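You operate a simulated robot arm through the tools that you are given. There is no shell and no other tool.

You are at the controls of a simulated robot arm. One attempt, no reset.

## Task
Dust the lower half, fit the top half and shut both clamps.
Fine: dust it with the green pad and put the pad back. Set down upright: green pad. What is to be rubbed or washed off counts as gone when no trace of it is left.

Only the result counts: the job must be done as asked and must still hold three seconds after the hand-in. Knocking over, shifting, dropping, spilling or breaking anything else fails it.

## Robot
A 6-joint arm with a two-finger parallel gripper, fixed in place. Base frame: the origin is on the floor under the middle of its stand, x ahead of it, y to its left, z up; the work surface is at about z = 0.86. Units: m, degrees, N and s.
With the tool pointing down near the work surface it reaches from about 0.36 to 0.76 m from the base axis. Its first joint turns from -66.0 to 66.0 degrees. Payload 2.45 kg.
The tool frame sits at the grasp point between the pads (the TCP): z along the fingers, y along the line on which they close. The tips reach 0.024 m beyond it. Largest opening 0.068 m; finger width 0.017, thickness 0.01; the body of the gripper, 0.04 by 0.07 m, starts 0.041 m behind the TCP.
Orientation is that of the tool frame in the base frame, as [roll, pitch, yaw] about the fixed x, y, z axes, in that order (R = Rz(yaw) Ry(pitch) Rx(roll)). With the fingers straight down and closing along the base's y, the tool's x points along the base's -x, its y along +y and its z along -z.

## Interface
- The arm moves only by the tool step_arm. Its argument "moves" is a list of rows, each a list of 7 numbers: the turn, a rotation vector about the tool's x, y, z in degrees, then the shift along the tool's x, y, z in m, then the opening, from 0 (shut) to 1 (fully open). In form: [[ax, ay, az, dx, dy, dz, hand], ...]. A call has 1 to 20 rows; each row is the pose to reach, as a shift and turn from the pose commanded when the call began, along the tool's axes at that moment. Rows are played at 5 a second. More than 0.05 m and 8.6 degrees between two rows, or a gripper value outside its range, and nothing of the call is played. A pose out of reach is approached as far as the arm can. The call stops where the force on the tool passes 40 N (or 10 N more than at its start, if that is more) or the arm is blocked; 0.2 s more then pass. Each finger travels about 0.108 m/s and halts on what it meets, pressing with about 22 N; the grip force reading is that of the motor and also rises with nothing between the fingers. The clock runs only during rows and for 0.2 s after the last one: add rows that repeat a pose to give the fingers time. It gives the time, the measured TCP pose, the force on the tool (base axes), the opening and the grip force at its end, in the units of the frame above (readings bear some noise), with the torque about the TCP (base axes, N m) and any sound that the robot's microphone picked up.
- Cameras (640 x 400 px; columns grow to the right, rows downward): "scene" is fixed at [0.1787, 0.4435, 1.4422]; the picture's right is [-0.43, -0.90, 0.00], its down [-0.69, 0.33, -0.65] and it looks along [0.58, -0.28, -0.76] (base axes); focal length 312 px, centre (320, 200). "wrist" rides on the gripper at [0.084, 0.011, -0.075] in the tool frame; the picture's right is [-0.13, 0.99, 0.00], its down [-0.60, -0.08, -0.79] and it looks along [-0.79, -0.10, 0.61] (tool axes); focal length 251 px, centre (320, 200).
- grab_frame(camera): a new picture of that camera. It takes no simulated time.
- locate(camera, pixels): for up to 12 pixels [column, row] of the newest picture of that camera ("zoom" is the newest enlarged one), the place [x, y, z] in the base frame of the surface seen there, good to about 0.002 m. It takes no simulated time.
- zoom(camera, box): a new picture of the part [left, top, right, bottom] of that camera's present view, enlarged. It takes no simulated time.
- finish_job(): hands the job in; it is judged then, once.

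Leave the gripper open and the arm clear of the work at the hand-in unless told otherwise.

The tools are called by a JSON object that holds its "method" and its "body". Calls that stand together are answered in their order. step_arm: Moves the arm, as the interface text tells. Its arguments: {"type":"object","properties":{"moves":{"type":"array","items":{"type":"array","items":{"type":"number"}}}},"required":["moves"]} The other tools are called the same way: grab_frame (camera) takes a picture; locate (camera, pixels) gives the place of the surface under pixels of a picture; zoom (camera, box) takes an enlarged picture of a part of a camera's view; finish_job () hands the job in.

At the start:

```text
t: 0.0
ee_pos: [0.3368, 0.2764, 1.2344]
tcp_rot: [180.0, 0.1, -180.0]
contact_force: [-0.4, 0.5, 0.5]
ft_torque: [-0.02, 0.0, 0.0]
grip_width: 0.0683
gripper_force: 0.1
```

scene: 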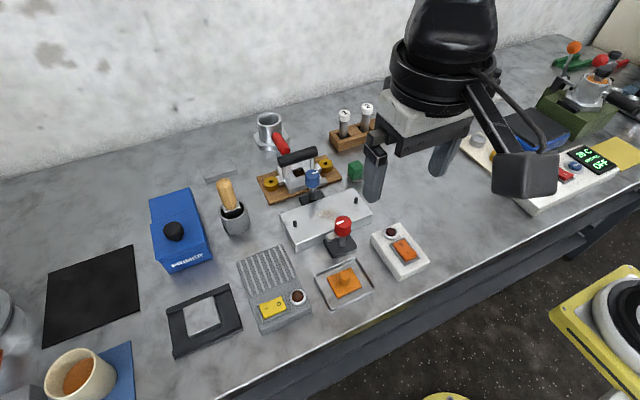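
wrist: 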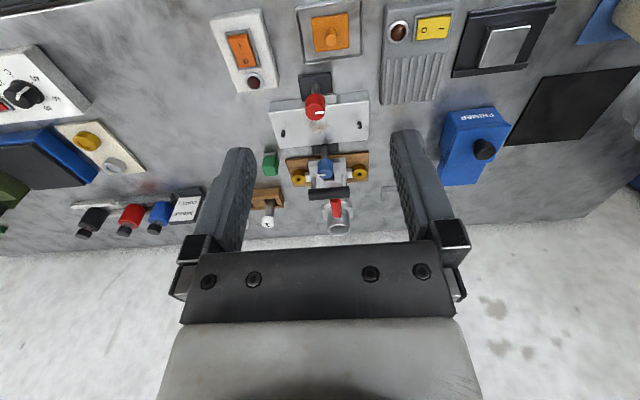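

I see a work surface with a two-post lower half (silver plate with pins and a brown dusty mark) around pixel (325,215), red and blue clamp knobs near (343,232) and (312,180), a top half possibly on the wooden board near (298,175), and a green pad near (355,170). I'll zoom in for detail.

{"method": "zoom", "body": {"camera": "scene", "box": [240, 90, 440, 215]}}

{"method": "zoom", "body": {"camera": "scene", "box": [230, 160, 440, 310]}}

{"method": "zoom", "body": {"camera": "wrist", "box": [230, 60, 410, 240]}}

```text
3.20 times, centred on (340, 152) of scene
```

zoom: 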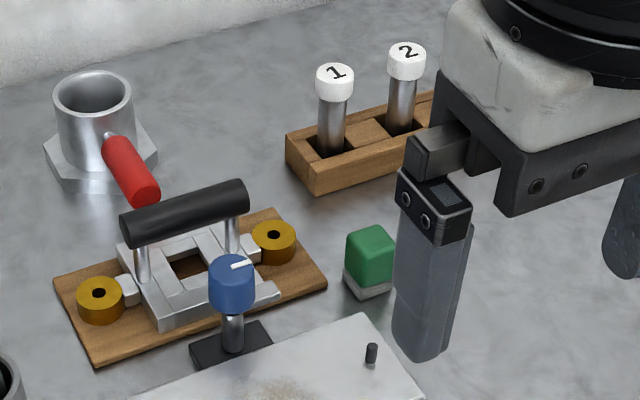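

```text
2.67 times, centred on (335, 235) of scene
```

zoom: 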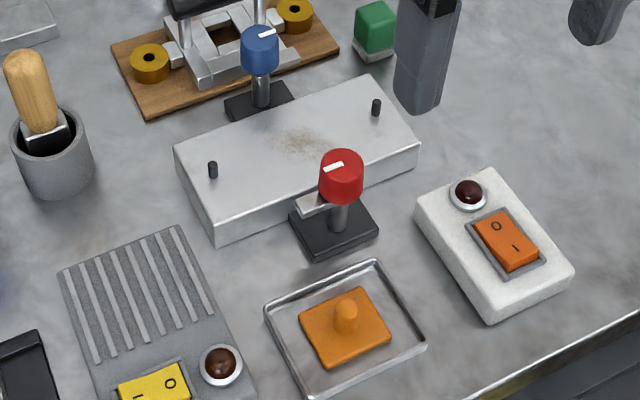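

```text
2.22 times, centred on (320, 150) of wrist
```

zoom: 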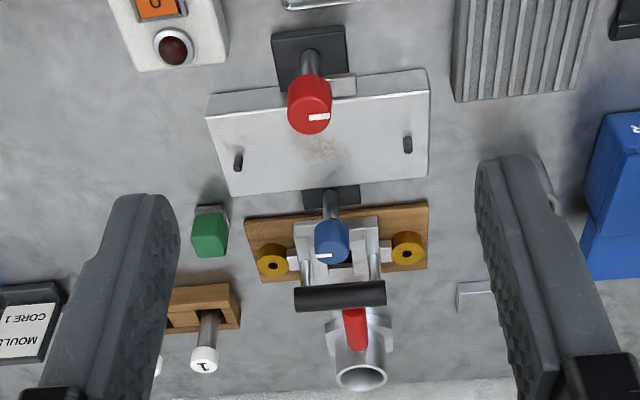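

The top half (frame with black handle and two brass eyes) sits on a wooden board; the lower half has two pins and dust in its middle; the red and blue knobs are clamps. I'll look over other areas, including labels.

{"method": "zoom", "body": {"camera": "scene", "box": [460, 20, 640, 220]}}

{"method": "zoom", "body": {"camera": "wrist", "box": [0, 30, 230, 250]}}

{"method": "zoom", "body": {"camera": "wrist", "box": [260, 80, 380, 160]}}

{"method": "zoom", "body": {"camera": "wrist", "box": [250, 130, 390, 240]}}

```text
2.00 times, centred on (550, 120) of scene
```

zoom: 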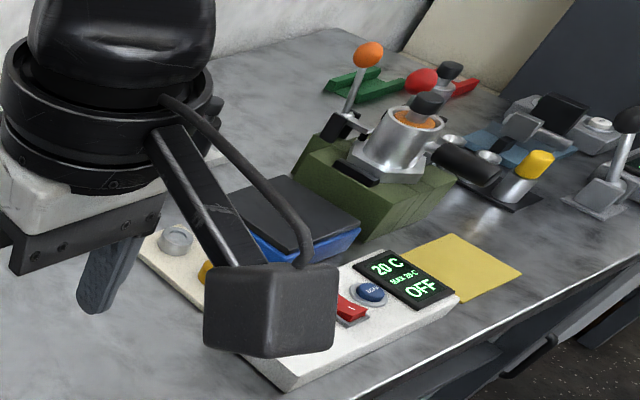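

```text
1.82 times, centred on (115, 140) of wrist
```

zoom: 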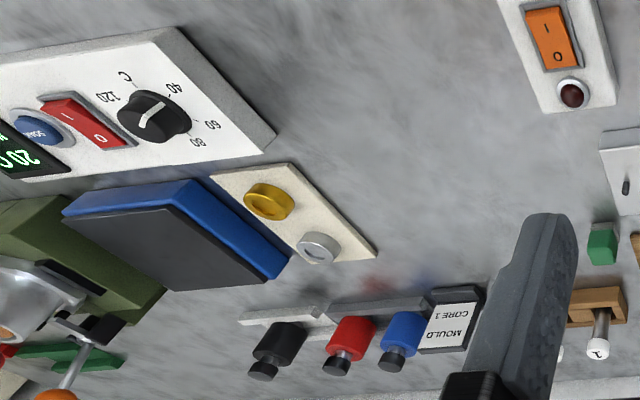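

```text
5.00 times, centred on (320, 120) of wrist
```

zoom: 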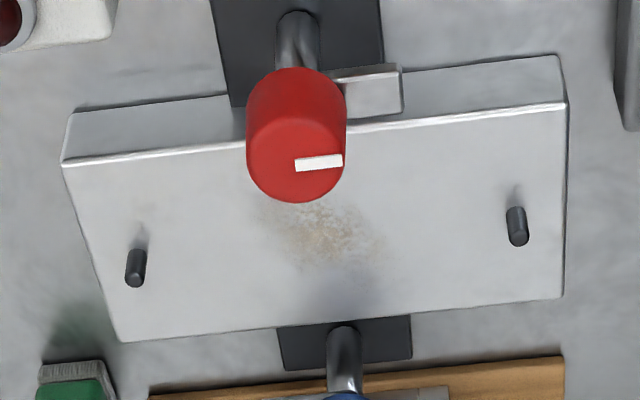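

```text
3.64 times, centred on (320, 185) of wrist
```

zoom: 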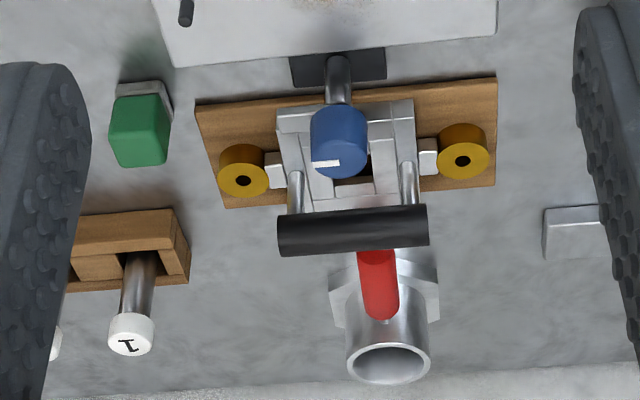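

I'll locate key points: lower-half corners, pins, dust, clamps, top half's handle, brass eyes, green pad.

{"method": "grab_frame", "body": {"camera": "scene"}}

{"method": "zoom", "body": {"camera": "scene", "box": [250, 140, 380, 260]}}

```text
taken
```

scene: 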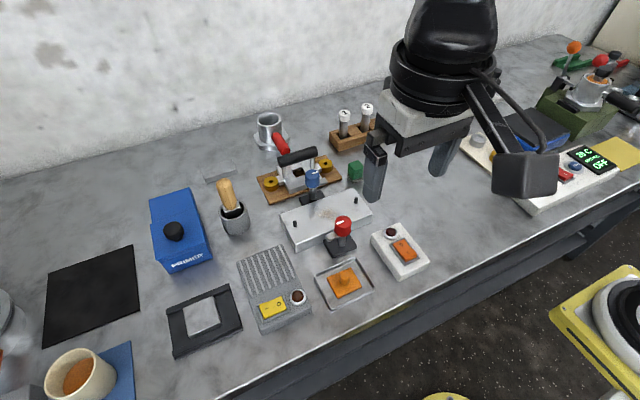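

```text
3.33 times, centred on (315, 200) of scene
```

zoom: 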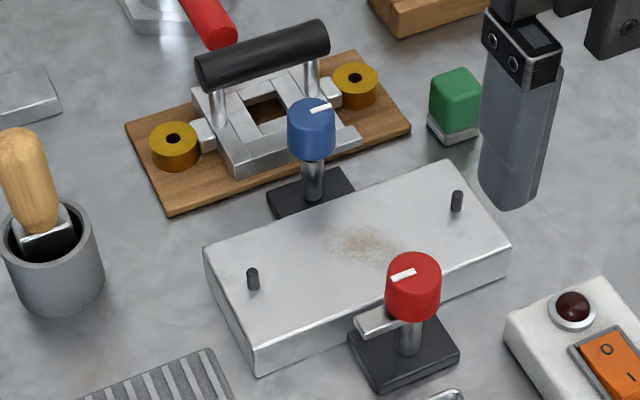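

Locating on this zoom: lower half corners, pins, dust centre, knobs, handle ends, eyes, pad.

{"method": "locate", "body": {"camera": "zoom", "pixels": [[206, 246], [450, 162], [510, 242], [258, 352], [252, 270], [457, 192], [355, 242], [414, 262], [310, 106], [455, 80], [478, 80], [430, 115]]}}

{"method": "locate", "body": {"camera": "zoom", "pixels": [[200, 62], [325, 28], [262, 48], [173, 138], [356, 78], [158, 132], [370, 72], [132, 130], [370, 55], [408, 128], [172, 208], [455, 135]]}}

{"method": "locate", "body": {"camera": "zoom", "pixels": [[404, 340], [360, 318], [385, 322], [375, 385], [458, 350], [352, 335], [312, 185], [275, 198], [335, 172], [352, 195], [290, 130], [395, 272]]}}

```text
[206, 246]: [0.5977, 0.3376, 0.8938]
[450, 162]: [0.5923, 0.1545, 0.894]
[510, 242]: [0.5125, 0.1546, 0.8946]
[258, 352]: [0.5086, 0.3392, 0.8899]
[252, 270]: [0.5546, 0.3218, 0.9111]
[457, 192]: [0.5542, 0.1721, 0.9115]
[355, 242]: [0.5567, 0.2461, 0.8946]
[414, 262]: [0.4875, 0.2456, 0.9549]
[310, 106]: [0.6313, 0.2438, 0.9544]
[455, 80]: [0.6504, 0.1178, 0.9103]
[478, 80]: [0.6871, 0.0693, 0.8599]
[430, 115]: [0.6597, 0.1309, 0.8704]
```

```text
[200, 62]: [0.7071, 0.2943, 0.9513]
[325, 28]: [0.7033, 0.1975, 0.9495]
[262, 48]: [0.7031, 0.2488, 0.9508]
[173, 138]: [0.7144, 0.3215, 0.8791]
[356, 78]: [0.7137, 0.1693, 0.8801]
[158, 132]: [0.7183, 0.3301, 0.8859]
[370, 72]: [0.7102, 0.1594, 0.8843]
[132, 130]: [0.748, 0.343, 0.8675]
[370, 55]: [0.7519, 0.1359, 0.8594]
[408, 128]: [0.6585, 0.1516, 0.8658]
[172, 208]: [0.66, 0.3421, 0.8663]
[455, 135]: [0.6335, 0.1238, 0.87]
```

```text
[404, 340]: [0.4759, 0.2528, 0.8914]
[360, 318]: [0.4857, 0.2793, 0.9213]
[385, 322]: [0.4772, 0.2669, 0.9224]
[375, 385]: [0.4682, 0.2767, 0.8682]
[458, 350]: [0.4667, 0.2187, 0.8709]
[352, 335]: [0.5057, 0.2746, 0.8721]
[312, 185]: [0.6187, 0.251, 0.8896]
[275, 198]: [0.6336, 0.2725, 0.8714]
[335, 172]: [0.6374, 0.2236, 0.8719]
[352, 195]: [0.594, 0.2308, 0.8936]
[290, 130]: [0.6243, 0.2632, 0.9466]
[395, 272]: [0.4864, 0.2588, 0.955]
```

The lower half's top is z≈0.894, centre about (0.554, 0.247), pins at (0.554, 0.322) and (0.554, 0.172); eyes of the top half are at (0.714, ~0.322/0.170). The green pad is near (0.655, 0.118). I'll move the open gripper to about (0.45, 0.20, 1.12) for a closer view from the wrist camera.

{"method": "step_arm", "body": {"moves": [[0, 0, 0, -0.028, -0.019, 0.028, 1], [0, 0, 0, -0.056, -0.038, 0.056, 1], [0, 0, 0, -0.085, -0.057, 0.085, 1], [0, 0, 0, -0.113, -0.076, 0.112, 1], [0, 0, 0, -0.113, -0.076, 0.112, 1]]}}

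{"method": "grab_frame", "body": {"camera": "wrist"}}

{"method": "grab_frame", "body": {"camera": "scene"}}

```text
t: 1.2
ee_pos: [0.446, 0.1991, 1.1245]
tcp_rot: [-180.0, -0.1, -179.9]
contact_force: [0.3, 0.1, 0.0]
ft_torque: [0.0, -0.04, 0.02]
grip_width: 0.0679
gripper_force: 0.1
```

```text
taken
```

wrist: 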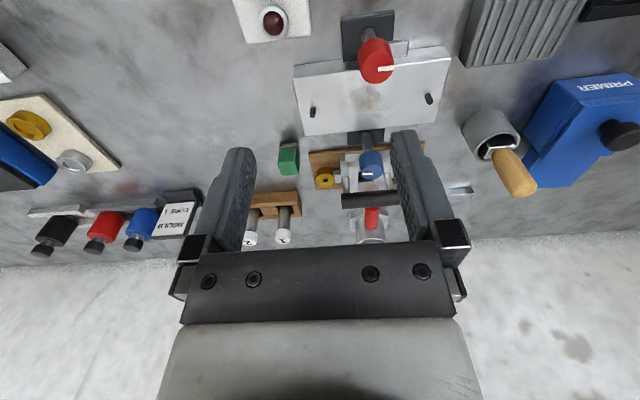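

```text
taken
```

scene: 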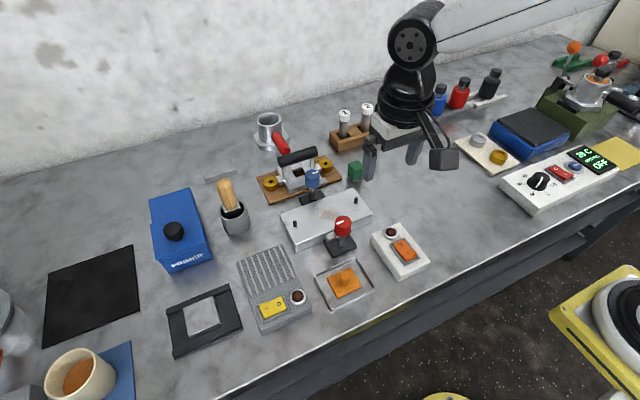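

The gripper is now over the bench, and I zoom the wrist view on the pad, the dust and the label.

{"method": "zoom", "body": {"camera": "wrist", "box": [290, 20, 460, 140]}}

{"method": "locate", "body": {"camera": "zoom", "pixels": [[310, 260], [290, 235], [345, 270], [265, 300], [330, 220], [355, 260], [300, 290]]}}

{"method": "zoom", "body": {"camera": "wrist", "box": [250, 120, 330, 190]}}

{"method": "zoom", "body": {"camera": "wrist", "box": [140, 180, 220, 250]}}

{"method": "zoom", "body": {"camera": "scene", "box": [270, 150, 390, 225]}}

```text
3.33 times, centred on (375, 80) of wrist
```

zoom: 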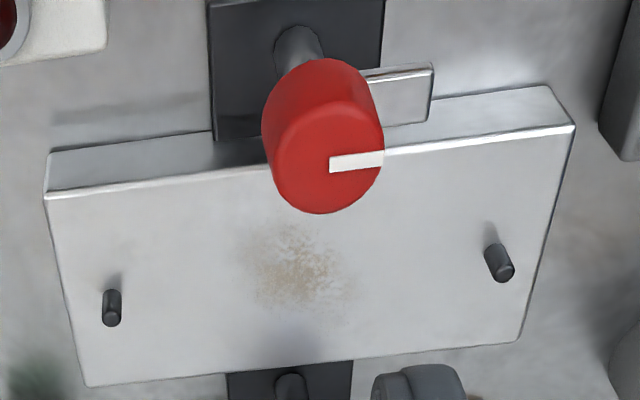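

```text
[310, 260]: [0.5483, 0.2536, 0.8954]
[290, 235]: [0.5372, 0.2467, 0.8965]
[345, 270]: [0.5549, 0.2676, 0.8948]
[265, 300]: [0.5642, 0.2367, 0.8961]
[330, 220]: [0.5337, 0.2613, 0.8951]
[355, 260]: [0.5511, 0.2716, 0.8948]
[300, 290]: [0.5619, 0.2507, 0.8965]
```

```text
5.71 times, centred on (290, 155) of wrist
```

zoom: 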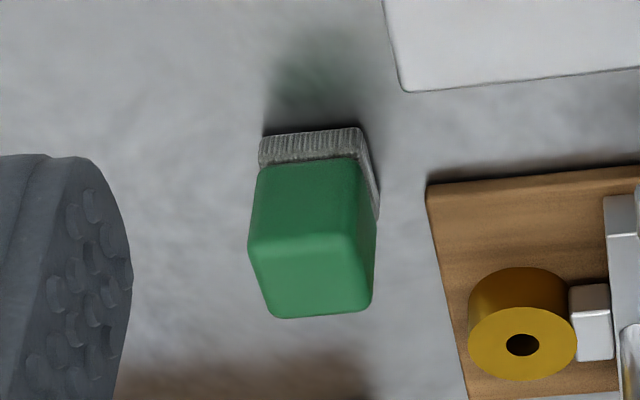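

```text
5.71 times, centred on (180, 215) of wrist
```

zoom: 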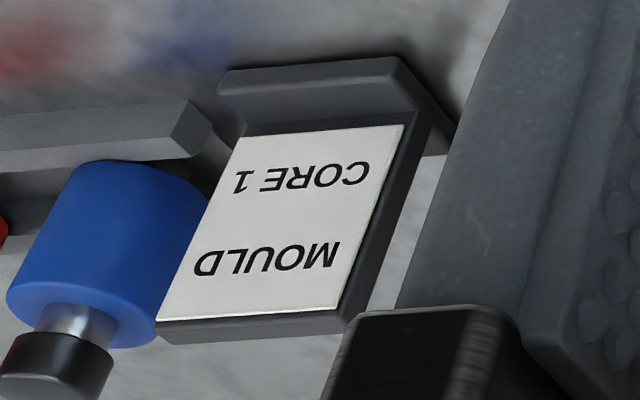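

```text
5.33 times, centred on (330, 188) of scene
```

zoom: 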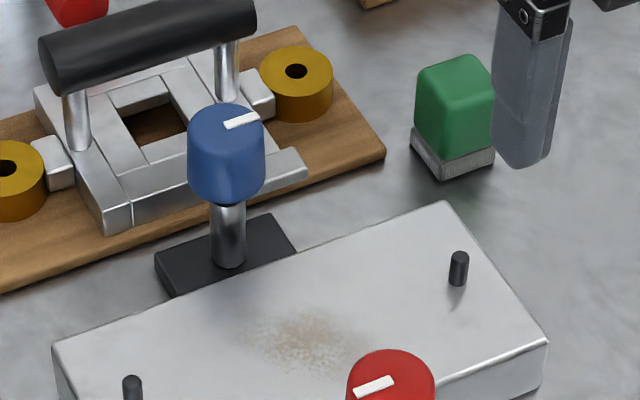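

Dust spans roughly x 0.53–0.575, y 0.225–0.275. Now I locate the pad's outline in the scene zoom, plus both knobs/arms.

{"method": "locate", "body": {"camera": "zoom", "pixels": [[455, 68], [420, 75], [485, 70], [455, 95], [440, 90], [418, 145], [412, 140], [443, 178], [490, 165], [445, 155], [488, 150], [460, 60]]}}

{"method": "locate", "body": {"camera": "zoom", "pixels": [[285, 165], [300, 162], [300, 178], [240, 108], [225, 115], [225, 150], [228, 250], [160, 262], [275, 220], [150, 85], [60, 110], [130, 195]]}}

{"method": "zoom", "body": {"camera": "wrist", "box": [240, 110, 340, 200]}}

{"method": "locate", "body": {"camera": "zoom", "pixels": [[298, 200], [235, 215], [298, 240], [352, 240], [290, 285], [345, 285], [320, 265], [268, 160], [345, 150], [360, 200], [300, 155]]}}

```text
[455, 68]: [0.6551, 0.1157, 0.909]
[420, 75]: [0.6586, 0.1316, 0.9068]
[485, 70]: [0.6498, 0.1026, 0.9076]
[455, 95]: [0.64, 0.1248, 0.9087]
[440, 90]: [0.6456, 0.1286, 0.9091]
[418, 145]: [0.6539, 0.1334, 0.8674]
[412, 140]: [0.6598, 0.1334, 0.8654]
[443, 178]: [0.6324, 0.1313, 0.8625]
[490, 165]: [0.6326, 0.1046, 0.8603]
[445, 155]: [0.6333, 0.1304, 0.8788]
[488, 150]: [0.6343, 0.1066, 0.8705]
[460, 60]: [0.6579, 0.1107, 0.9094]
```

```text
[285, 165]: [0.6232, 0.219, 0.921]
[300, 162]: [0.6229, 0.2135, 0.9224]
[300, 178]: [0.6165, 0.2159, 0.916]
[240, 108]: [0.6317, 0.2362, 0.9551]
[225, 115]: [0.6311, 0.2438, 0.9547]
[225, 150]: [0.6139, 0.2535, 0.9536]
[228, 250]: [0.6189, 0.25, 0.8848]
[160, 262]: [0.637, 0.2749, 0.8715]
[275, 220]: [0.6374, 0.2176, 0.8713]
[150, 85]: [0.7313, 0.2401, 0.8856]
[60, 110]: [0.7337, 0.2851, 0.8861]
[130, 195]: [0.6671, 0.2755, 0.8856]
```

```text
4.44 times, centred on (290, 155) of wrist
```

zoom: 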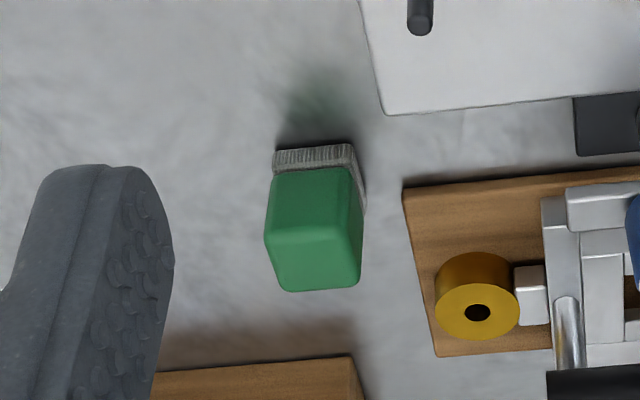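

```text
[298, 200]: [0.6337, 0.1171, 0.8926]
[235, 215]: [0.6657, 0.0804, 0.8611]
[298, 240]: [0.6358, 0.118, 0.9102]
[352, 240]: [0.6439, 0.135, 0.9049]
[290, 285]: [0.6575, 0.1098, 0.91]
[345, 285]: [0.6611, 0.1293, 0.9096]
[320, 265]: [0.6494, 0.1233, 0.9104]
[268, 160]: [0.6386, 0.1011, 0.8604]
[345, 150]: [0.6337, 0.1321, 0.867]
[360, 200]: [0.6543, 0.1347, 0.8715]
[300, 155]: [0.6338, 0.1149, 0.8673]
```

The pad's centre is about (0.648, 0.118), 0.03 m wide, from z 0.86 to 0.91 with a grey bristle base. I'll check the pose reading with a hold, and travel to above the pad at z≈1.0.

{"method": "step_arm", "body": {"moves": [[0, 0, 0, 0, 0, 0, 1], [0, 0, 0, 0, 0, 0, 1]]}}

```text
t: 1.8
ee_pos: [0.4468, 0.1994, 1.1254]
tcp_rot: [180.0, 0.1, -179.8]
contact_force: [0.4, -0.4, -1.1]
ft_torque: [0.01, 0.05, 0.01]
grip_width: 0.0679
gripper_force: 0.1
```

Reading (0.447, 0.199, 1.125). I move to above the pad (0.648, 0.118, 1.00).

{"method": "step_arm", "body": {"moves": [[0, 0, 0, -0.034, -0.014, 0.021, 1], [0, 0, 0, -0.067, -0.027, 0.042, 1], [0, 0, 0, -0.1, -0.041, 0.063, 1], [0, 0, 0, -0.134, -0.054, 0.083, 1], [0, 0, 0, -0.168, -0.068, 0.104, 1], [0, 0, 0, -0.201, -0.081, 0.125, 1], [0, 0, 0, -0.201, -0.081, 0.125, 1], [0, 0, 0, -0.201, -0.081, 0.125, 1]]}}

{"method": "grab_frame", "body": {"camera": "wrist"}}

{"method": "grab_frame", "body": {"camera": "scene"}}

```text
t: 3.6
ee_pos: [0.6507, 0.1182, 0.9969]
tcp_rot: [-179.9, 0.0, 179.9]
contact_force: [0.3, -0.4, 0.9]
ft_torque: [-0.02, 0.03, 0.01]
grip_width: 0.068
gripper_force: 0.0
```

```text
taken
```

wrist: 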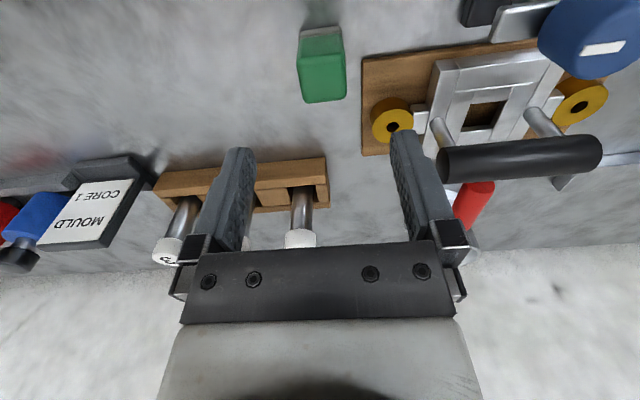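

```text
taken
```

scene: 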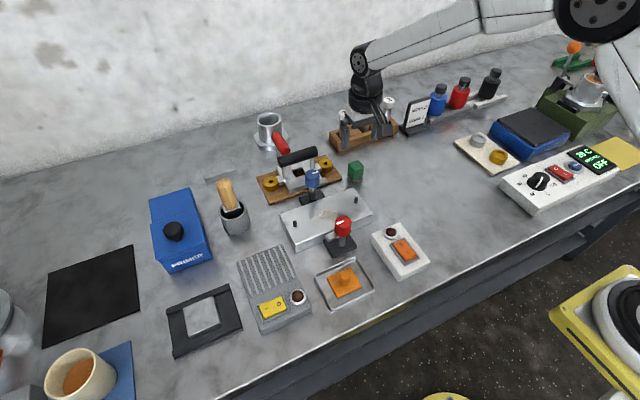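

The pad now shows at wrist pixel (322,65). I'll refine the location of its faces from this closer view.

{"method": "zoom", "body": {"camera": "wrist", "box": [270, 10, 380, 120]}}

{"method": "locate", "body": {"camera": "wrist", "pixels": [[302, 72], [344, 68], [308, 98], [343, 96], [323, 84], [300, 50], [340, 48], [301, 36], [339, 33], [345, 60], [346, 80], [320, 32]]}}

```text
3.64 times, centred on (325, 65) of wrist
```

zoom: 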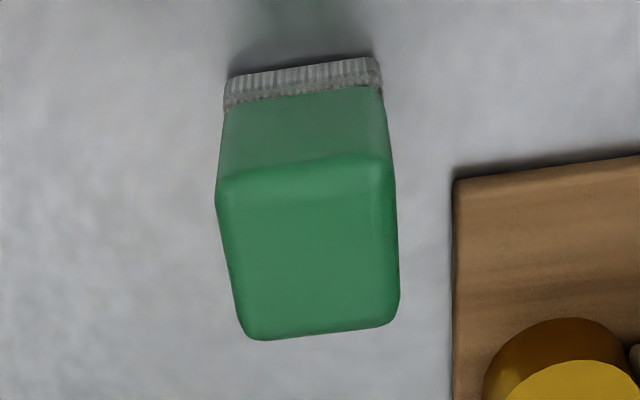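

```text
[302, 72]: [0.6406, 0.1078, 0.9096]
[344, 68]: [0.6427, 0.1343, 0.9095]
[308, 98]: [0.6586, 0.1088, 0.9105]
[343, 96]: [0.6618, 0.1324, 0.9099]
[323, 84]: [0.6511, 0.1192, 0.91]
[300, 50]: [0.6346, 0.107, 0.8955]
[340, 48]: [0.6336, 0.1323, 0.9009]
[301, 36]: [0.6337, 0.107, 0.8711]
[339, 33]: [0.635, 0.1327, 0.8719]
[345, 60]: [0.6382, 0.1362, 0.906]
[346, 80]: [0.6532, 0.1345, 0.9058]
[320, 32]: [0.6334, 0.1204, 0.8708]
```

Pad centre (0.648, 0.1205), top 0.910. I lower to TCP z 0.900 with the fingers open.

{"method": "step_arm", "body": {"moves": [[0, 0, 0, 0.0027, 0.0023, 0.02, 1], [0, 0, 0, 0.0027, 0.0023, 0.045, 1], [0, 0, 0, 0.0027, 0.0023, 0.07, 1], [0, 0, 0, 0.0027, 0.0023, 0.09, 1], [0, 0, 0, 0.0027, 0.0023, 0.097, 1], [0, 0, 0, 0.0027, 0.0023, 0.097, 1], [0, 0, 0, 0.0027, 0.0023, 0.097, 1]]}}

{"method": "grab_frame", "body": {"camera": "wrist"}}

{"method": "zoom", "body": {"camera": "scene", "box": [290, 110, 420, 200]}}

```text
t: 5.2
ee_pos: [0.6476, 0.1222, 0.9019]
tcp_rot: [180.0, 0.0, -179.9]
contact_force: [-0.7, -0.3, 0.3]
ft_torque: [0.03, -0.01, 0.01]
grip_width: 0.0679
gripper_force: 0.2
```

```text
taken
```

wrist: 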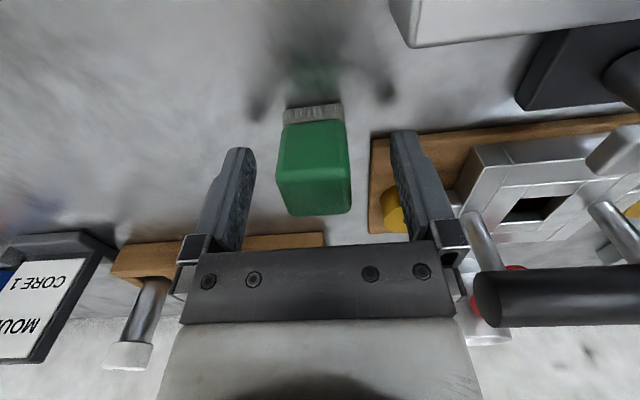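

```text
4.44 times, centred on (355, 155) of scene
```

zoom: 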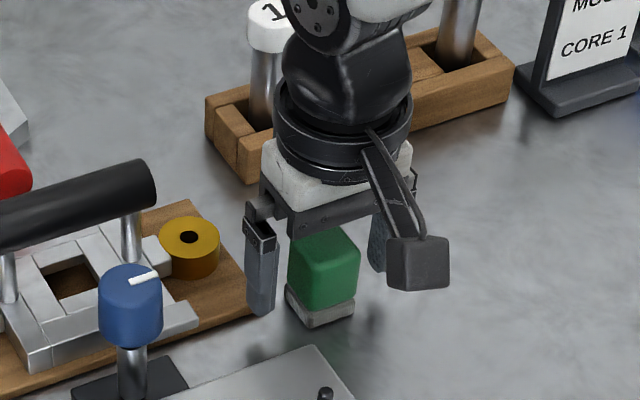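

The pad seems slightly left of centre between the fingers; I check with locate.

{"method": "locate", "body": {"camera": "wrist", "pixels": [[282, 170], [348, 165], [290, 208], [345, 205], [285, 130], [344, 128], [286, 116], [343, 114], [240, 200], [405, 190]]}}

```text
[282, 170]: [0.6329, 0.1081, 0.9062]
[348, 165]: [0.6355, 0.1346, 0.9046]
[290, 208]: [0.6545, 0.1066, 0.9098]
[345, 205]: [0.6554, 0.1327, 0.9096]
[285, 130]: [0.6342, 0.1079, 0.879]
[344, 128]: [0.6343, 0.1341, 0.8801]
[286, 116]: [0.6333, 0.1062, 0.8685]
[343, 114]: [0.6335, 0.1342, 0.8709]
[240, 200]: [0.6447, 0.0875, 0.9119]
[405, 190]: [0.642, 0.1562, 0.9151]
```

Finger mid is y≈0.122, pad centre 0.1205. I shift 1.2 mm and close gradually on the pad.

{"method": "step_arm", "body": {"moves": [[0, 0, 0, 0, -0.0012, 0, 0.8], [0, 0, 0, 0, -0.0012, 0, 0.6], [0, 0, 0, 0, -0.0012, 0, 0.48], [0, 0, 0, 0, -0.0012, 0, 0.4], [0, 0, 0, 0, -0.0012, 0, 0.3], [0, 0, 0, 0, -0.0012, 0, 0.2], [0, 0, 0, 0, -0.0012, 0, 0.2]]}}

```text
t: 6.8
ee_pos: [0.6459, 0.1217, 0.9007]
tcp_rot: [180.0, 0.0, 180.0]
contact_force: [0.5, -0.8, 1.0]
ft_torque: [0.01, -0.04, 0.0]
grip_width: 0.0315
gripper_force: 21.7
```

The pad is gripped (width 0.0315, 21.7 N). I lift it 0.10 m, then travel in x then y to over the dust.

{"method": "step_arm", "body": {"moves": [[0, 0, 0, 0, 0, -0.02, 0.2], [0, 0, 0, 0, 0, -0.06, 0.2], [0, 0, 0, 0, 0, -0.1, 0.2], [0, 0, 0, 0.03, 0, -0.1, 0.2], [0, 0, 0, 0.06, 0, -0.1, 0.2], [0, 0, 0, 0.092, 0, -0.1, 0.2], [0, 0, 0, 0.092, 0.04, -0.1, 0.2], [0, 0, 0, 0.092, 0.08, -0.1, 0.2], [0, 0, 0, 0.092, 0.105, -0.1, 0.2], [0, 0, 0, 0.092, 0.127, -0.1, 0.2], [0, 0, 0, 0.092, 0.127, -0.1, 0.2]]}}

{"method": "grab_frame", "body": {"camera": "wrist"}}

{"method": "zoom", "body": {"camera": "scene", "box": [250, 120, 410, 250]}}

```text
t: 9.2
ee_pos: [0.554, 0.247, 1.0003]
tcp_rot: [180.0, 0.0, 179.9]
contact_force: [-0.3, -0.9, -0.2]
ft_torque: [0.0, -0.01, 0.02]
grip_width: 0.0313
gripper_force: 22.1
```

```text
taken
```

wrist: 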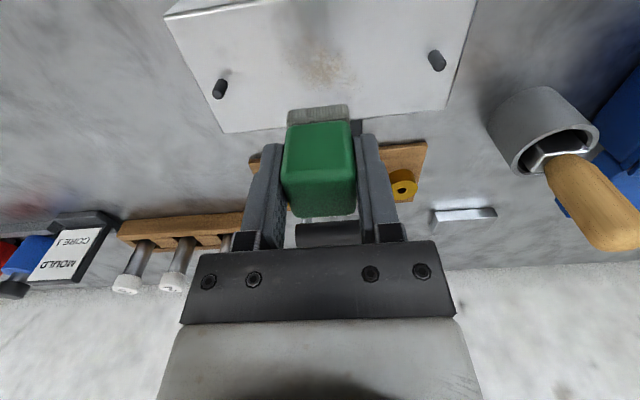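

```text
3.08 times, centred on (330, 185) of scene
```

zoom: 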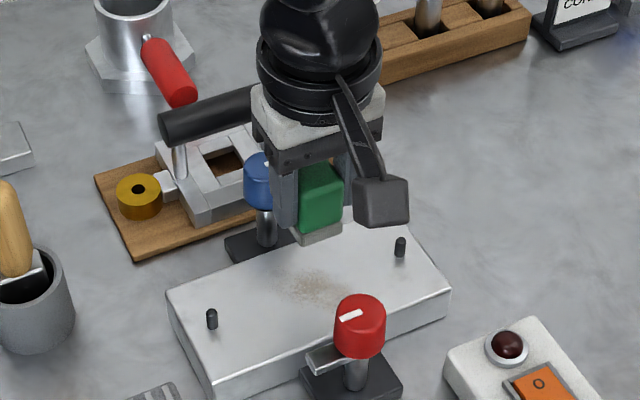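

The pad hangs above the plate, with the dust clearly visible at wrist (325,65). I zoom on it to measure its full extent.

{"method": "zoom", "body": {"camera": "wrist", "box": [260, 10, 400, 110]}}

{"method": "locate", "body": {"camera": "zoom", "pixels": [[235, 235], [370, 235], [290, 170], [300, 300], [180, 220], [430, 230], [300, 235], [300, 100]]}}

```text
4.00 times, centred on (330, 60) of wrist
```

zoom: 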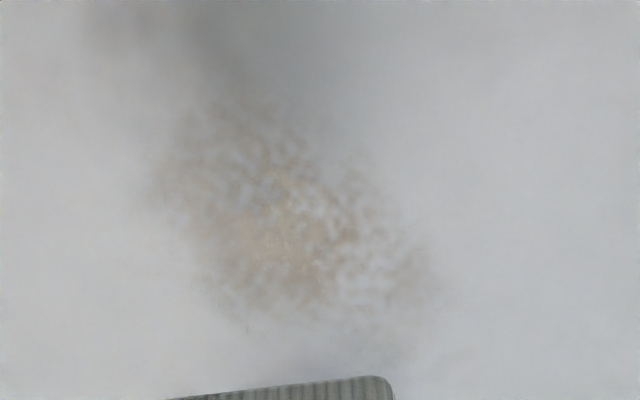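

```text
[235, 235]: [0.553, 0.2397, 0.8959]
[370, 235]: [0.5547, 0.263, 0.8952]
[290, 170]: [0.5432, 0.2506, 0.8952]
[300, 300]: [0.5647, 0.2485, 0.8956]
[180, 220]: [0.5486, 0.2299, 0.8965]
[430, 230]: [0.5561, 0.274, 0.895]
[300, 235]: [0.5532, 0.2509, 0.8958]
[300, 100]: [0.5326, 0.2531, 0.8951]
```

Dust spans x 0.53–0.572, y 0.225–0.277. I lower the pad toward the plate: by 0.058 m first.

{"method": "step_arm", "body": {"moves": [[0, 0, 0, 0, 0, 0.02, 0.2], [0, 0, 0, 0, 0, 0.04, 0.2], [0, 0, 0, 0, 0, 0.053, 0.2], [0, 0, 0, 0, 0, 0.058, 0.2], [0, 0, 0, 0, 0, 0.058, 0.2]]}}

{"method": "zoom", "body": {"camera": "scene", "box": [270, 150, 390, 240]}}

```text
t: 10.4
ee_pos: [0.5548, 0.2486, 0.9421]
tcp_rot: [-180.0, 0.0, 180.0]
contact_force: [-0.1, 0.6, -1.0]
ft_torque: [0.0, 0.02, -0.01]
grip_width: 0.0314
gripper_force: 21.7
```

```text
4.44 times, centred on (330, 195) of scene
```

zoom: 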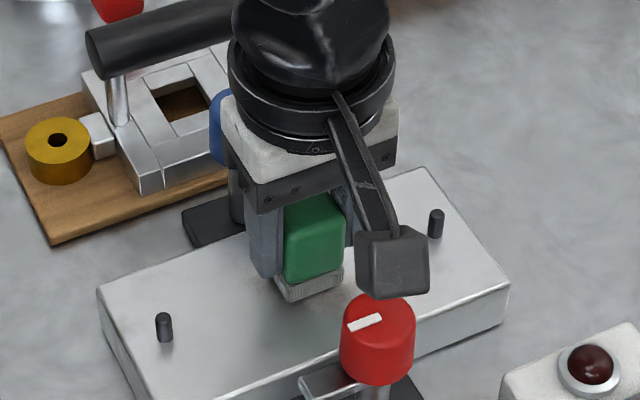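

Still free at TCP z 0.942. I go down in small steps looking for contact.

{"method": "step_arm", "body": {"moves": [[0, 0, 0, 0, 0, 0.002, 0.2], [0, 0, 0, 0, 0, 0.004, 0.2], [0, 0, 0, 0, 0, 0.004, 0.2]]}}

```text
t: 11.2
ee_pos: [0.5553, 0.2487, 0.9381]
tcp_rot: [180.0, 0.0, -179.9]
contact_force: [-1.7, 0.5, -0.4]
ft_torque: [-0.01, 0.0, 0.04]
grip_width: 0.0315
gripper_force: 22.5
```

{"method": "step_arm", "body": {"moves": [[0, 0, 0, 0, 0, 0.001, 0.2], [0, 0, 0, 0, 0, 0.002, 0.2], [0, 0, 0, 0, 0, 0.002, 0.2]]}}

```text
t: 12.0
ee_pos: [0.5555, 0.2473, 0.9356]
tcp_rot: [-180.0, 0.0, 179.8]
contact_force: [-0.9, -0.1, -0.7]
ft_torque: [0.04, 0.03, -0.02]
grip_width: 0.0316
gripper_force: 21.6
```

Still no load at z 0.9356. Another 2 mm down.

{"method": "step_arm", "body": {"moves": [[0, 0, 0, 0, 0, 0.001, 0.2], [0, 0, 0, 0, 0, 0.002, 0.2], [0, 0, 0, 0, 0, 0.002, 0.2]]}}

```text
t: 12.8
ee_pos: [0.555, 0.2482, 0.9355]
tcp_rot: [179.8, 0.1, 180.0]
contact_force: [-4.8, -0.3, 15.8]
ft_torque: [-0.08, 0.18, 0.0]
grip_width: 0.0312
gripper_force: 22.2
```

Contact found: 15.8 N upward. I ease 0.6 mm off and rub in lines along y, moving over the robot-side half of the dust.

{"method": "step_arm", "body": {"moves": [[0, 0, 0, 0, 0, -0.0006, 0.2], [0, 0, 0, 0, 0.0175, -0.0006, 0.2], [0, 0, 0, 0, 0.035, -0.0006, 0.2], [0, 0, 0, 0, 0.0175, -0.0006, 0.2], [0, 0, 0, 0, 0, -0.0006, 0.2], [0, 0, 0, 0, -0.0175, -0.0006, 0.2], [0, 0, 0, 0, -0.035, -0.0006, 0.2], [0, 0, 0, 0.014, -0.035, -0.0006, 0.2], [0, 0, 0, 0.014, -0.0175, -0.0006, 0.2], [0, 0, 0, 0.014, 0, -0.0006, 0.2], [0, 0, 0, 0.014, 0.0175, -0.0006, 0.2], [0, 0, 0, 0.014, 0.035, -0.0006, 0.2], [0, 0, 0, 0.026, 0.035, -0.0006, 0.2], [0, 0, 0, 0.026, 0.0175, -0.0006, 0.2], [0, 0, 0, 0.026, 0, -0.0006, 0.2], [0, 0, 0, 0.026, -0.0175, -0.0006, 0.2], [0, 0, 0, 0.026, -0.035, -0.0006, 0.2], [0, 0, 0, 0.013, -0.0175, -0.0006, 0.2], [0, 0, 0, 0, 0, -0.0006, 0.2]]}}

{"method": "zoom", "body": {"camera": "scene", "box": [270, 150, 390, 240]}}

```text
t: 16.8
ee_pos: [0.5573, 0.247, 0.9343]
tcp_rot: [-180.0, 0.1, 180.0]
contact_force: [0.0, -1.1, -0.1]
ft_torque: [0.01, -0.02, 0.0]
grip_width: 0.0313
gripper_force: 22.3
```

```text
4.44 times, centred on (330, 195) of scene
```

zoom: 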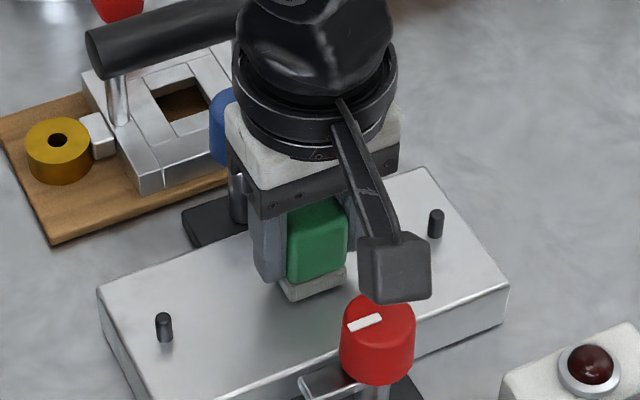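

The force fell to zero (pad slid slightly in the grip). I press 1.2 mm further and check the force.

{"method": "step_arm", "body": {"moves": [[0, 0, 0, 0, 0, 0.0006, 0.2], [0, 0, 0, 0, 0, 0.0012, 0.2]]}}

```text
t: 17.4
ee_pos: [0.5563, 0.2468, 0.9332]
tcp_rot: [-180.0, -0.1, 180.0]
contact_force: [0.2, -0.1, 0.0]
ft_torque: [0.0, -0.02, 0.02]
grip_width: 0.0312
gripper_force: 22.2
```

Still no load at 0.9332. I look at the pad in the fingers and the dust state.

{"method": "grab_frame", "body": {"camera": "wrist"}}

{"method": "locate", "body": {"camera": "wrist", "pixels": [[318, 185], [318, 200], [318, 210], [318, 150], [318, 120], [318, 110], [316, 100], [360, 80], [270, 80]]}}

{"method": "zoom", "body": {"camera": "wrist", "box": [220, 60, 420, 240]}}

```text
taken
```

wrist: 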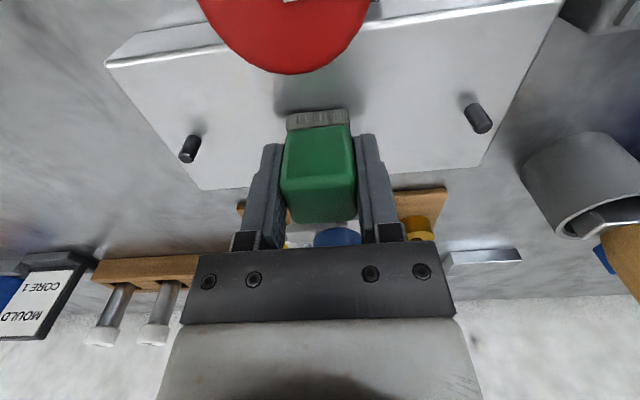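

```text
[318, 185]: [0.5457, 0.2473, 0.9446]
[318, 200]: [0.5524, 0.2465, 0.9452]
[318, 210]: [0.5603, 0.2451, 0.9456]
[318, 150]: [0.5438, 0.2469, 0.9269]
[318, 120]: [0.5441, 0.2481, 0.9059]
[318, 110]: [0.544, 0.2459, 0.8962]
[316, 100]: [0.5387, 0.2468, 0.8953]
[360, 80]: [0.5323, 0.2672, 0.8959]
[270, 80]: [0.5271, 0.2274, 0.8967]
```

```text
2.22 times, centred on (320, 150) of wrist
```

zoom: 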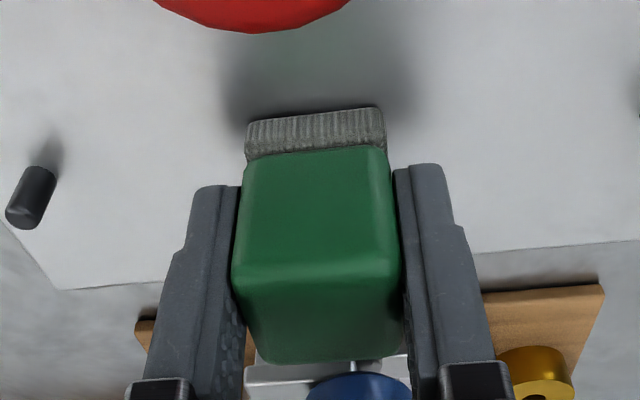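

The pad slid up ~2 mm in the grip; its bottom is now about at the plate surface. I press 1 mm more and read the force.

{"method": "step_arm", "body": {"moves": [[0, 0, 0, 0, 0, 0.0005, 0.2], [0, 0, 0, 0, 0, 0.001, 0.2], [0, 0, 0, 0, 0, 0.001, 0.2]]}}

```text
t: 18.2
ee_pos: [0.5566, 0.2461, 0.9334]
tcp_rot: [-180.0, 0.0, -180.0]
contact_force: [1.4, 0.9, 1.8]
ft_torque: [0.05, 0.01, 0.03]
grip_width: 0.0312
gripper_force: 21.6
```

Light contact (1.8 N). I press 0.6 mm more and rub the far half in lines along y.

{"method": "step_arm", "body": {"moves": [[0, 0, 0, 0, 0, 0.0006, 0.2], [0, 0, 0, 0, 0.0175, 0.0006, 0.2], [0, 0, 0, 0, 0.035, 0.0006, 0.2], [0, 0, 0, -0.012, 0.035, 0.0006, 0.2], [0, 0, 0, -0.012, 0.0175, 0.0006, 0.2], [0, 0, 0, -0.012, 0, 0.0006, 0.2], [0, 0, 0, -0.012, -0.0175, 0.0006, 0.2], [0, 0, 0, -0.012, -0.035, 0.0006, 0.2], [0, 0, 0, -0.024, -0.035, 0.0006, 0.2], [0, 0, 0, -0.024, -0.0175, 0.0006, 0.2], [0, 0, 0, -0.024, 0, 0.0006, 0.2], [0, 0, 0, -0.024, 0.0175, 0.0006, 0.2], [0, 0, 0, -0.024, 0.035, 0.0006, 0.2], [0, 0, 0, -0.006, 0.02, 0.0006, 0.2], [0, 0, 0, -0.006, 0, 0.0006, 0.2], [0, 0, 0, -0.006, -0.02, 0.0006, 0.2], [0, 0, 0, 0.006, -0.02, 0.0006, 0.2], [0, 0, 0, 0.006, 0, 0.0006, 0.2], [0, 0, 0, 0, 0, 0.0006, 0.2]]}}

```text
t: 22.2
ee_pos: [0.5552, 0.2473, 0.9322]
tcp_rot: [-179.9, -0.1, 179.9]
contact_force: [-0.6, 0.2, 0.9]
ft_torque: [0.06, 0.02, -0.02]
grip_width: 0.0315
gripper_force: 22.4
```

Now I lift the pad 0.065 m to inspect the plate.

{"method": "step_arm", "body": {"moves": [[0, 0, 0, 0, 0, -0.02, 0.2], [0, 0, 0, 0, 0, -0.04, 0.2], [0, 0, 0, 0, 0, -0.065, 0.2], [0, 0, 0, 0, 0, -0.065, 0.2]]}}

{"method": "zoom", "body": {"camera": "wrist", "box": [180, 0, 480, 140]}}

{"method": "zoom", "body": {"camera": "scene", "box": [270, 170, 390, 250]}}

```text
t: 23.2
ee_pos: [0.5572, 0.2494, 0.9979]
tcp_rot: [180.0, 0.0, 180.0]
contact_force: [0.2, -0.7, 0.1]
ft_torque: [0.02, 0.02, -0.01]
grip_width: 0.0311
gripper_force: 21.7
```

```text
2.13 times, centred on (330, 70) of wrist
```

zoom: 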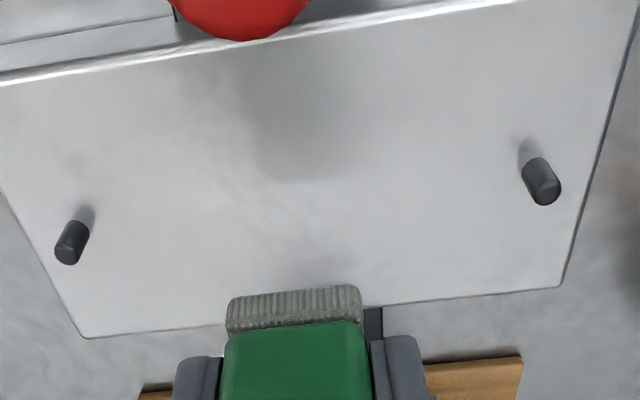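

```text
5.00 times, centred on (330, 210) of scene
```

zoom: 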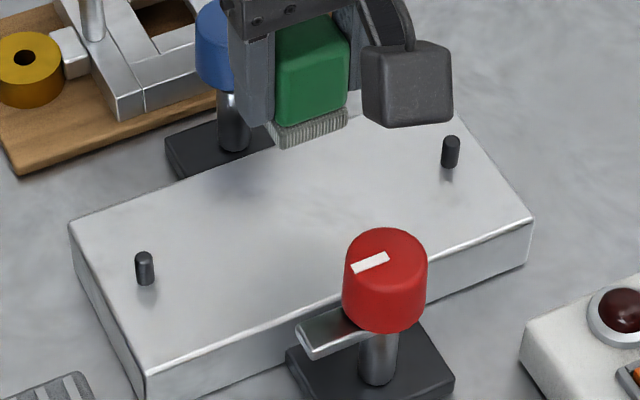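

The plate looks clean; I zoom tightly to check for residual specks.

{"method": "zoom", "body": {"camera": "wrist", "box": [270, 20, 390, 100]}}

{"method": "zoom", "body": {"camera": "scene", "box": [295, 195, 355, 235]}}

```text
5.00 times, centred on (330, 60) of wrist
```

zoom: 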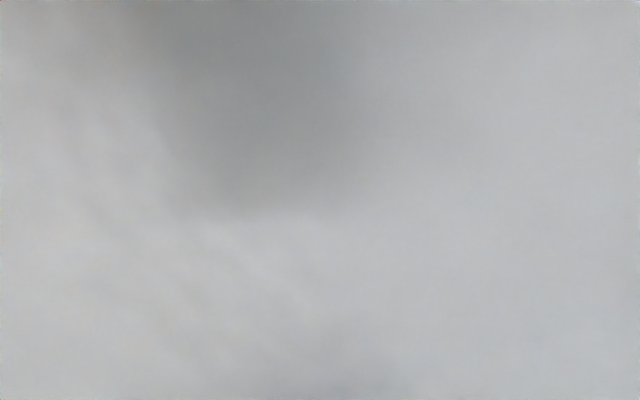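

```text
10.00 times, centred on (325, 215) of scene
```

zoom: 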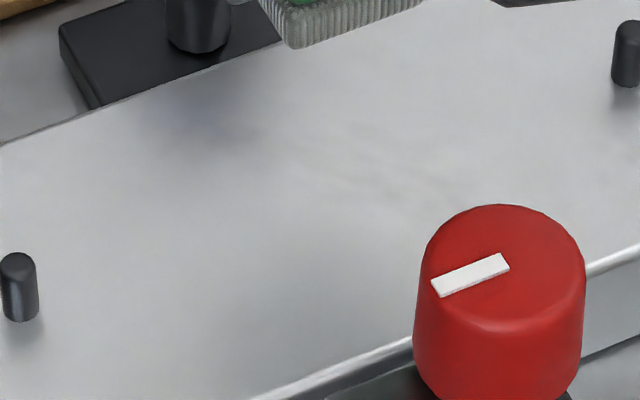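

There is a very faint beige mottling left, around wrist zoom (150–330, 80–330). I locate it and will rub again.

{"method": "locate", "body": {"camera": "wrist", "pixels": [[286, 36], [306, 76], [300, 55], [330, 80], [290, 80], [345, 95]]}}

{"method": "locate", "body": {"camera": "zoom", "pixels": [[300, 155], [360, 160], [410, 185], [340, 180], [290, 170]]}}

{"method": "zoom", "body": {"camera": "scene", "box": [310, 200, 350, 225]}}

```text
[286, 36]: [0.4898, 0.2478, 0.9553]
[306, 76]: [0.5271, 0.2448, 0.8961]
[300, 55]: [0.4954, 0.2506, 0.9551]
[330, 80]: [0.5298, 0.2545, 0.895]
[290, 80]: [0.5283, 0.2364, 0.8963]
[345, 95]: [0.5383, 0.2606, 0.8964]
```

```text
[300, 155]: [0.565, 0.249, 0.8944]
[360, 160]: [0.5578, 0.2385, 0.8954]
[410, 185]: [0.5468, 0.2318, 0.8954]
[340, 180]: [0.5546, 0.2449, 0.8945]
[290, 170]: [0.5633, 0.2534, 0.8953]
```

```text
16.00 times, centred on (330, 212) of scene
```

zoom: 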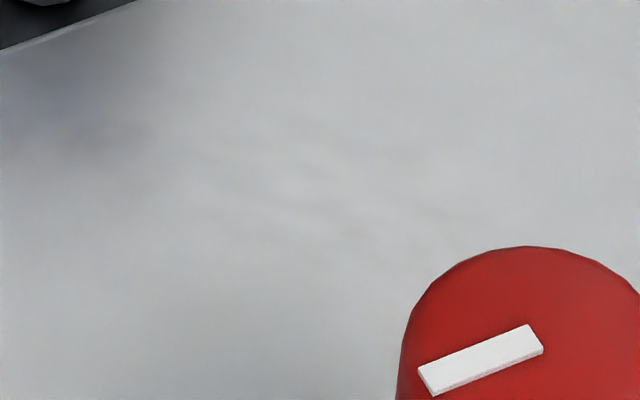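

Possibly only the metal's texture, but I'll do another thorough rub over the same area. I lower back 0.0655 m to contact.

{"method": "step_arm", "body": {"moves": [[0, 0, 0, 0, 0, 0.025, 0.2], [0, 0, 0, 0, 0, 0.05, 0.2], [0, 0, 0, 0, 0, 0.062, 0.2], [0, 0, 0, 0, 0, 0.065, 0.2], [0, 0, 0, 0, 0, 0.0658, 0.2], [0, 0, 0, 0, 0, 0.0658, 0.2]]}}

```text
t: 24.6
ee_pos: [0.5553, 0.2488, 0.9319]
tcp_rot: [179.9, 0.1, 180.0]
contact_force: [-0.4, 2.1, 8.1]
ft_torque: [0.07, 0.1, -0.02]
grip_width: 0.0317
gripper_force: 22.0
```

Contact at 8.1 N. I rub now in lines along x across the dust area.

{"method": "step_arm", "body": {"moves": [[0, 0, 0, 0.026, -0.03, 0, 0.2], [0, 0, 0, 0.001, -0.03, 0, 0.2], [0, 0, 0, -0.024, -0.03, 0, 0.2], [0, 0, 0, -0.024, -0.018, 0.0001, 0.2], [0, 0, 0, 0.001, -0.018, 0.0001, 0.2], [0, 0, 0, 0.026, -0.018, 0.0001, 0.2], [0, 0, 0, 0.026, -0.006, 0.0002, 0.2], [0, 0, 0, 0.001, -0.006, 0.0002, 0.2], [0, 0, 0, -0.024, -0.006, 0.0002, 0.2], [0, 0, 0, -0.024, 0.006, 0.0003, 0.2], [0, 0, 0, 0.001, 0.006, 0.0003, 0.2], [0, 0, 0, 0.026, 0.006, 0.0003, 0.2], [0, 0, 0, 0.026, 0.018, 0.0004, 0.2], [0, 0, 0, 0.001, 0.018, 0.0004, 0.2], [0, 0, 0, -0.024, 0.018, 0.0004, 0.2], [0, 0, 0, -0.024, 0.03, 0.0005, 0.2], [0, 0, 0, 0.001, 0.03, 0.0005, 0.2], [0, 0, 0, 0.026, 0.03, 0.0005, 0.2], [0, 0, 0, 0.013, 0.015, 0.0005, 0.2], [0, 0, 0, 0, 0, 0.0005, 0.2]]}}

```text
t: 28.8
ee_pos: [0.5556, 0.2466, 0.9331]
tcp_rot: [180.0, 0.0, 179.9]
contact_force: [0.9, 1.1, -0.4]
ft_torque: [0.02, -0.01, -0.01]
grip_width: 0.0315
gripper_force: 22.2
```

Force is near zero again. I press 0.8 mm more and do another set of passes over the centre.

{"method": "step_arm", "body": {"moves": [[0, 0, 0, 0, 0, 0.0008, 0.2], [0, 0, 0, 0.012, 0.012, 0.0008, 0.2], [0, 0, 0, 0.02, -0.01, 0.0008, 0.2], [0, 0, 0, 0.012, -0.025, 0.0009, 0.2], [0, 0, 0, 0, -0.028, 0.0009, 0.2], [0, 0, 0, -0.012, -0.02, 0.0009, 0.2], [0, 0, 0, -0.02, 0, 0.001, 0.2], [0, 0, 0, -0.016, 0.02, 0.001, 0.2], [0, 0, 0, 0, 0.03, 0.001, 0.2], [0, 0, 0, 0.014, 0.022, 0.0011, 0.2], [0, 0, 0, 0.02, 0, 0.0011, 0.2], [0, 0, 0, 0.012, -0.018, 0.0012, 0.2], [0, 0, 0, 0, -0.018, 0.0012, 0.2], [0, 0, 0, -0.012, -0.012, 0.0012, 0.2], [0, 0, 0, -0.012, 0.012, 0.0012, 0.2], [0, 0, 0, 0, 0.018, 0.0012, 0.2], [0, 0, 0, 0.01, 0.01, 0.0013, 0.2], [0, 0, 0, 0.008, -0.01, 0.0013, 0.2], [0, 0, 0, -0.008, -0.008, 0.0013, 0.2], [0, 0, 0, 0, 0, 0.0013, 0.2]]}}

```text
t: 33.0
ee_pos: [0.5574, 0.2467, 0.9297]
tcp_rot: [179.9, 0.3, 180.0]
contact_force: [5.8, -5.2, 21.9]
ft_torque: [-0.19, -0.22, 0.01]
grip_width: 0.0315
gripper_force: 21.9
```

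21.9 N at the end, so that pass had good pressure. I lift 0.07 m and inspect again.

{"method": "step_arm", "body": {"moves": [[0, 0, 0, 0, 0, -0.02, 0.2], [0, 0, 0, 0, 0, -0.04, 0.2], [0, 0, 0, 0, 0, -0.07, 0.2], [0, 0, 0, 0, 0, -0.07, 0.2]]}}

{"method": "grab_frame", "body": {"camera": "wrist"}}

{"method": "zoom", "body": {"camera": "wrist", "box": [240, 10, 420, 110]}}

{"method": "zoom", "body": {"camera": "scene", "box": [295, 195, 355, 235]}}

```text
t: 34.0
ee_pos: [0.5569, 0.2478, 0.9998]
tcp_rot: [180.0, -0.1, -179.9]
contact_force: [-0.8, -0.1, -1.4]
ft_torque: [0.02, 0.01, 0.01]
grip_width: 0.0316
gripper_force: 21.6
```

```text
taken
```

wrist: 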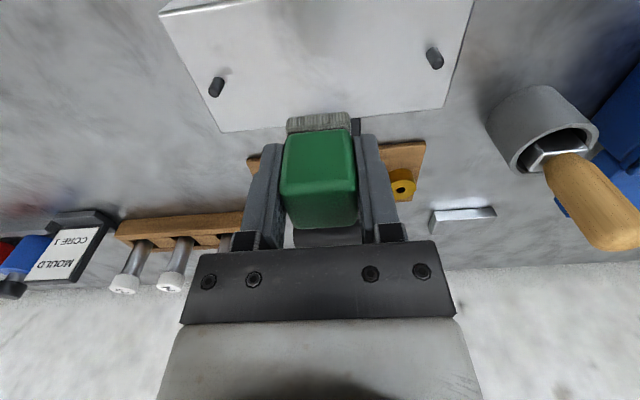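

```text
3.56 times, centred on (330, 60) of wrist
```

zoom: 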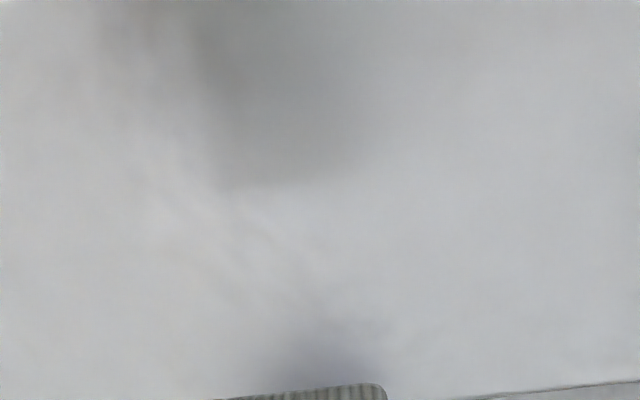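

```text
10.00 times, centred on (325, 215) of scene
```

zoom: 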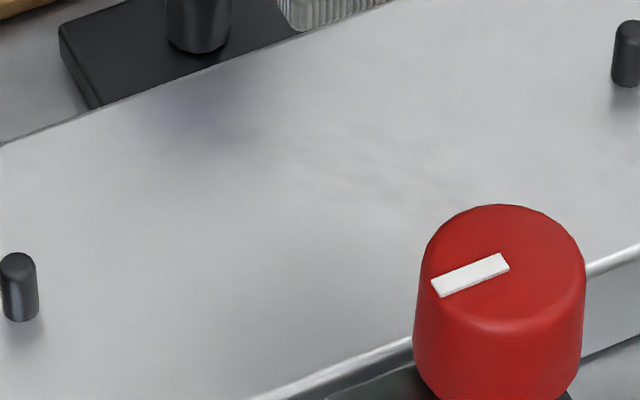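

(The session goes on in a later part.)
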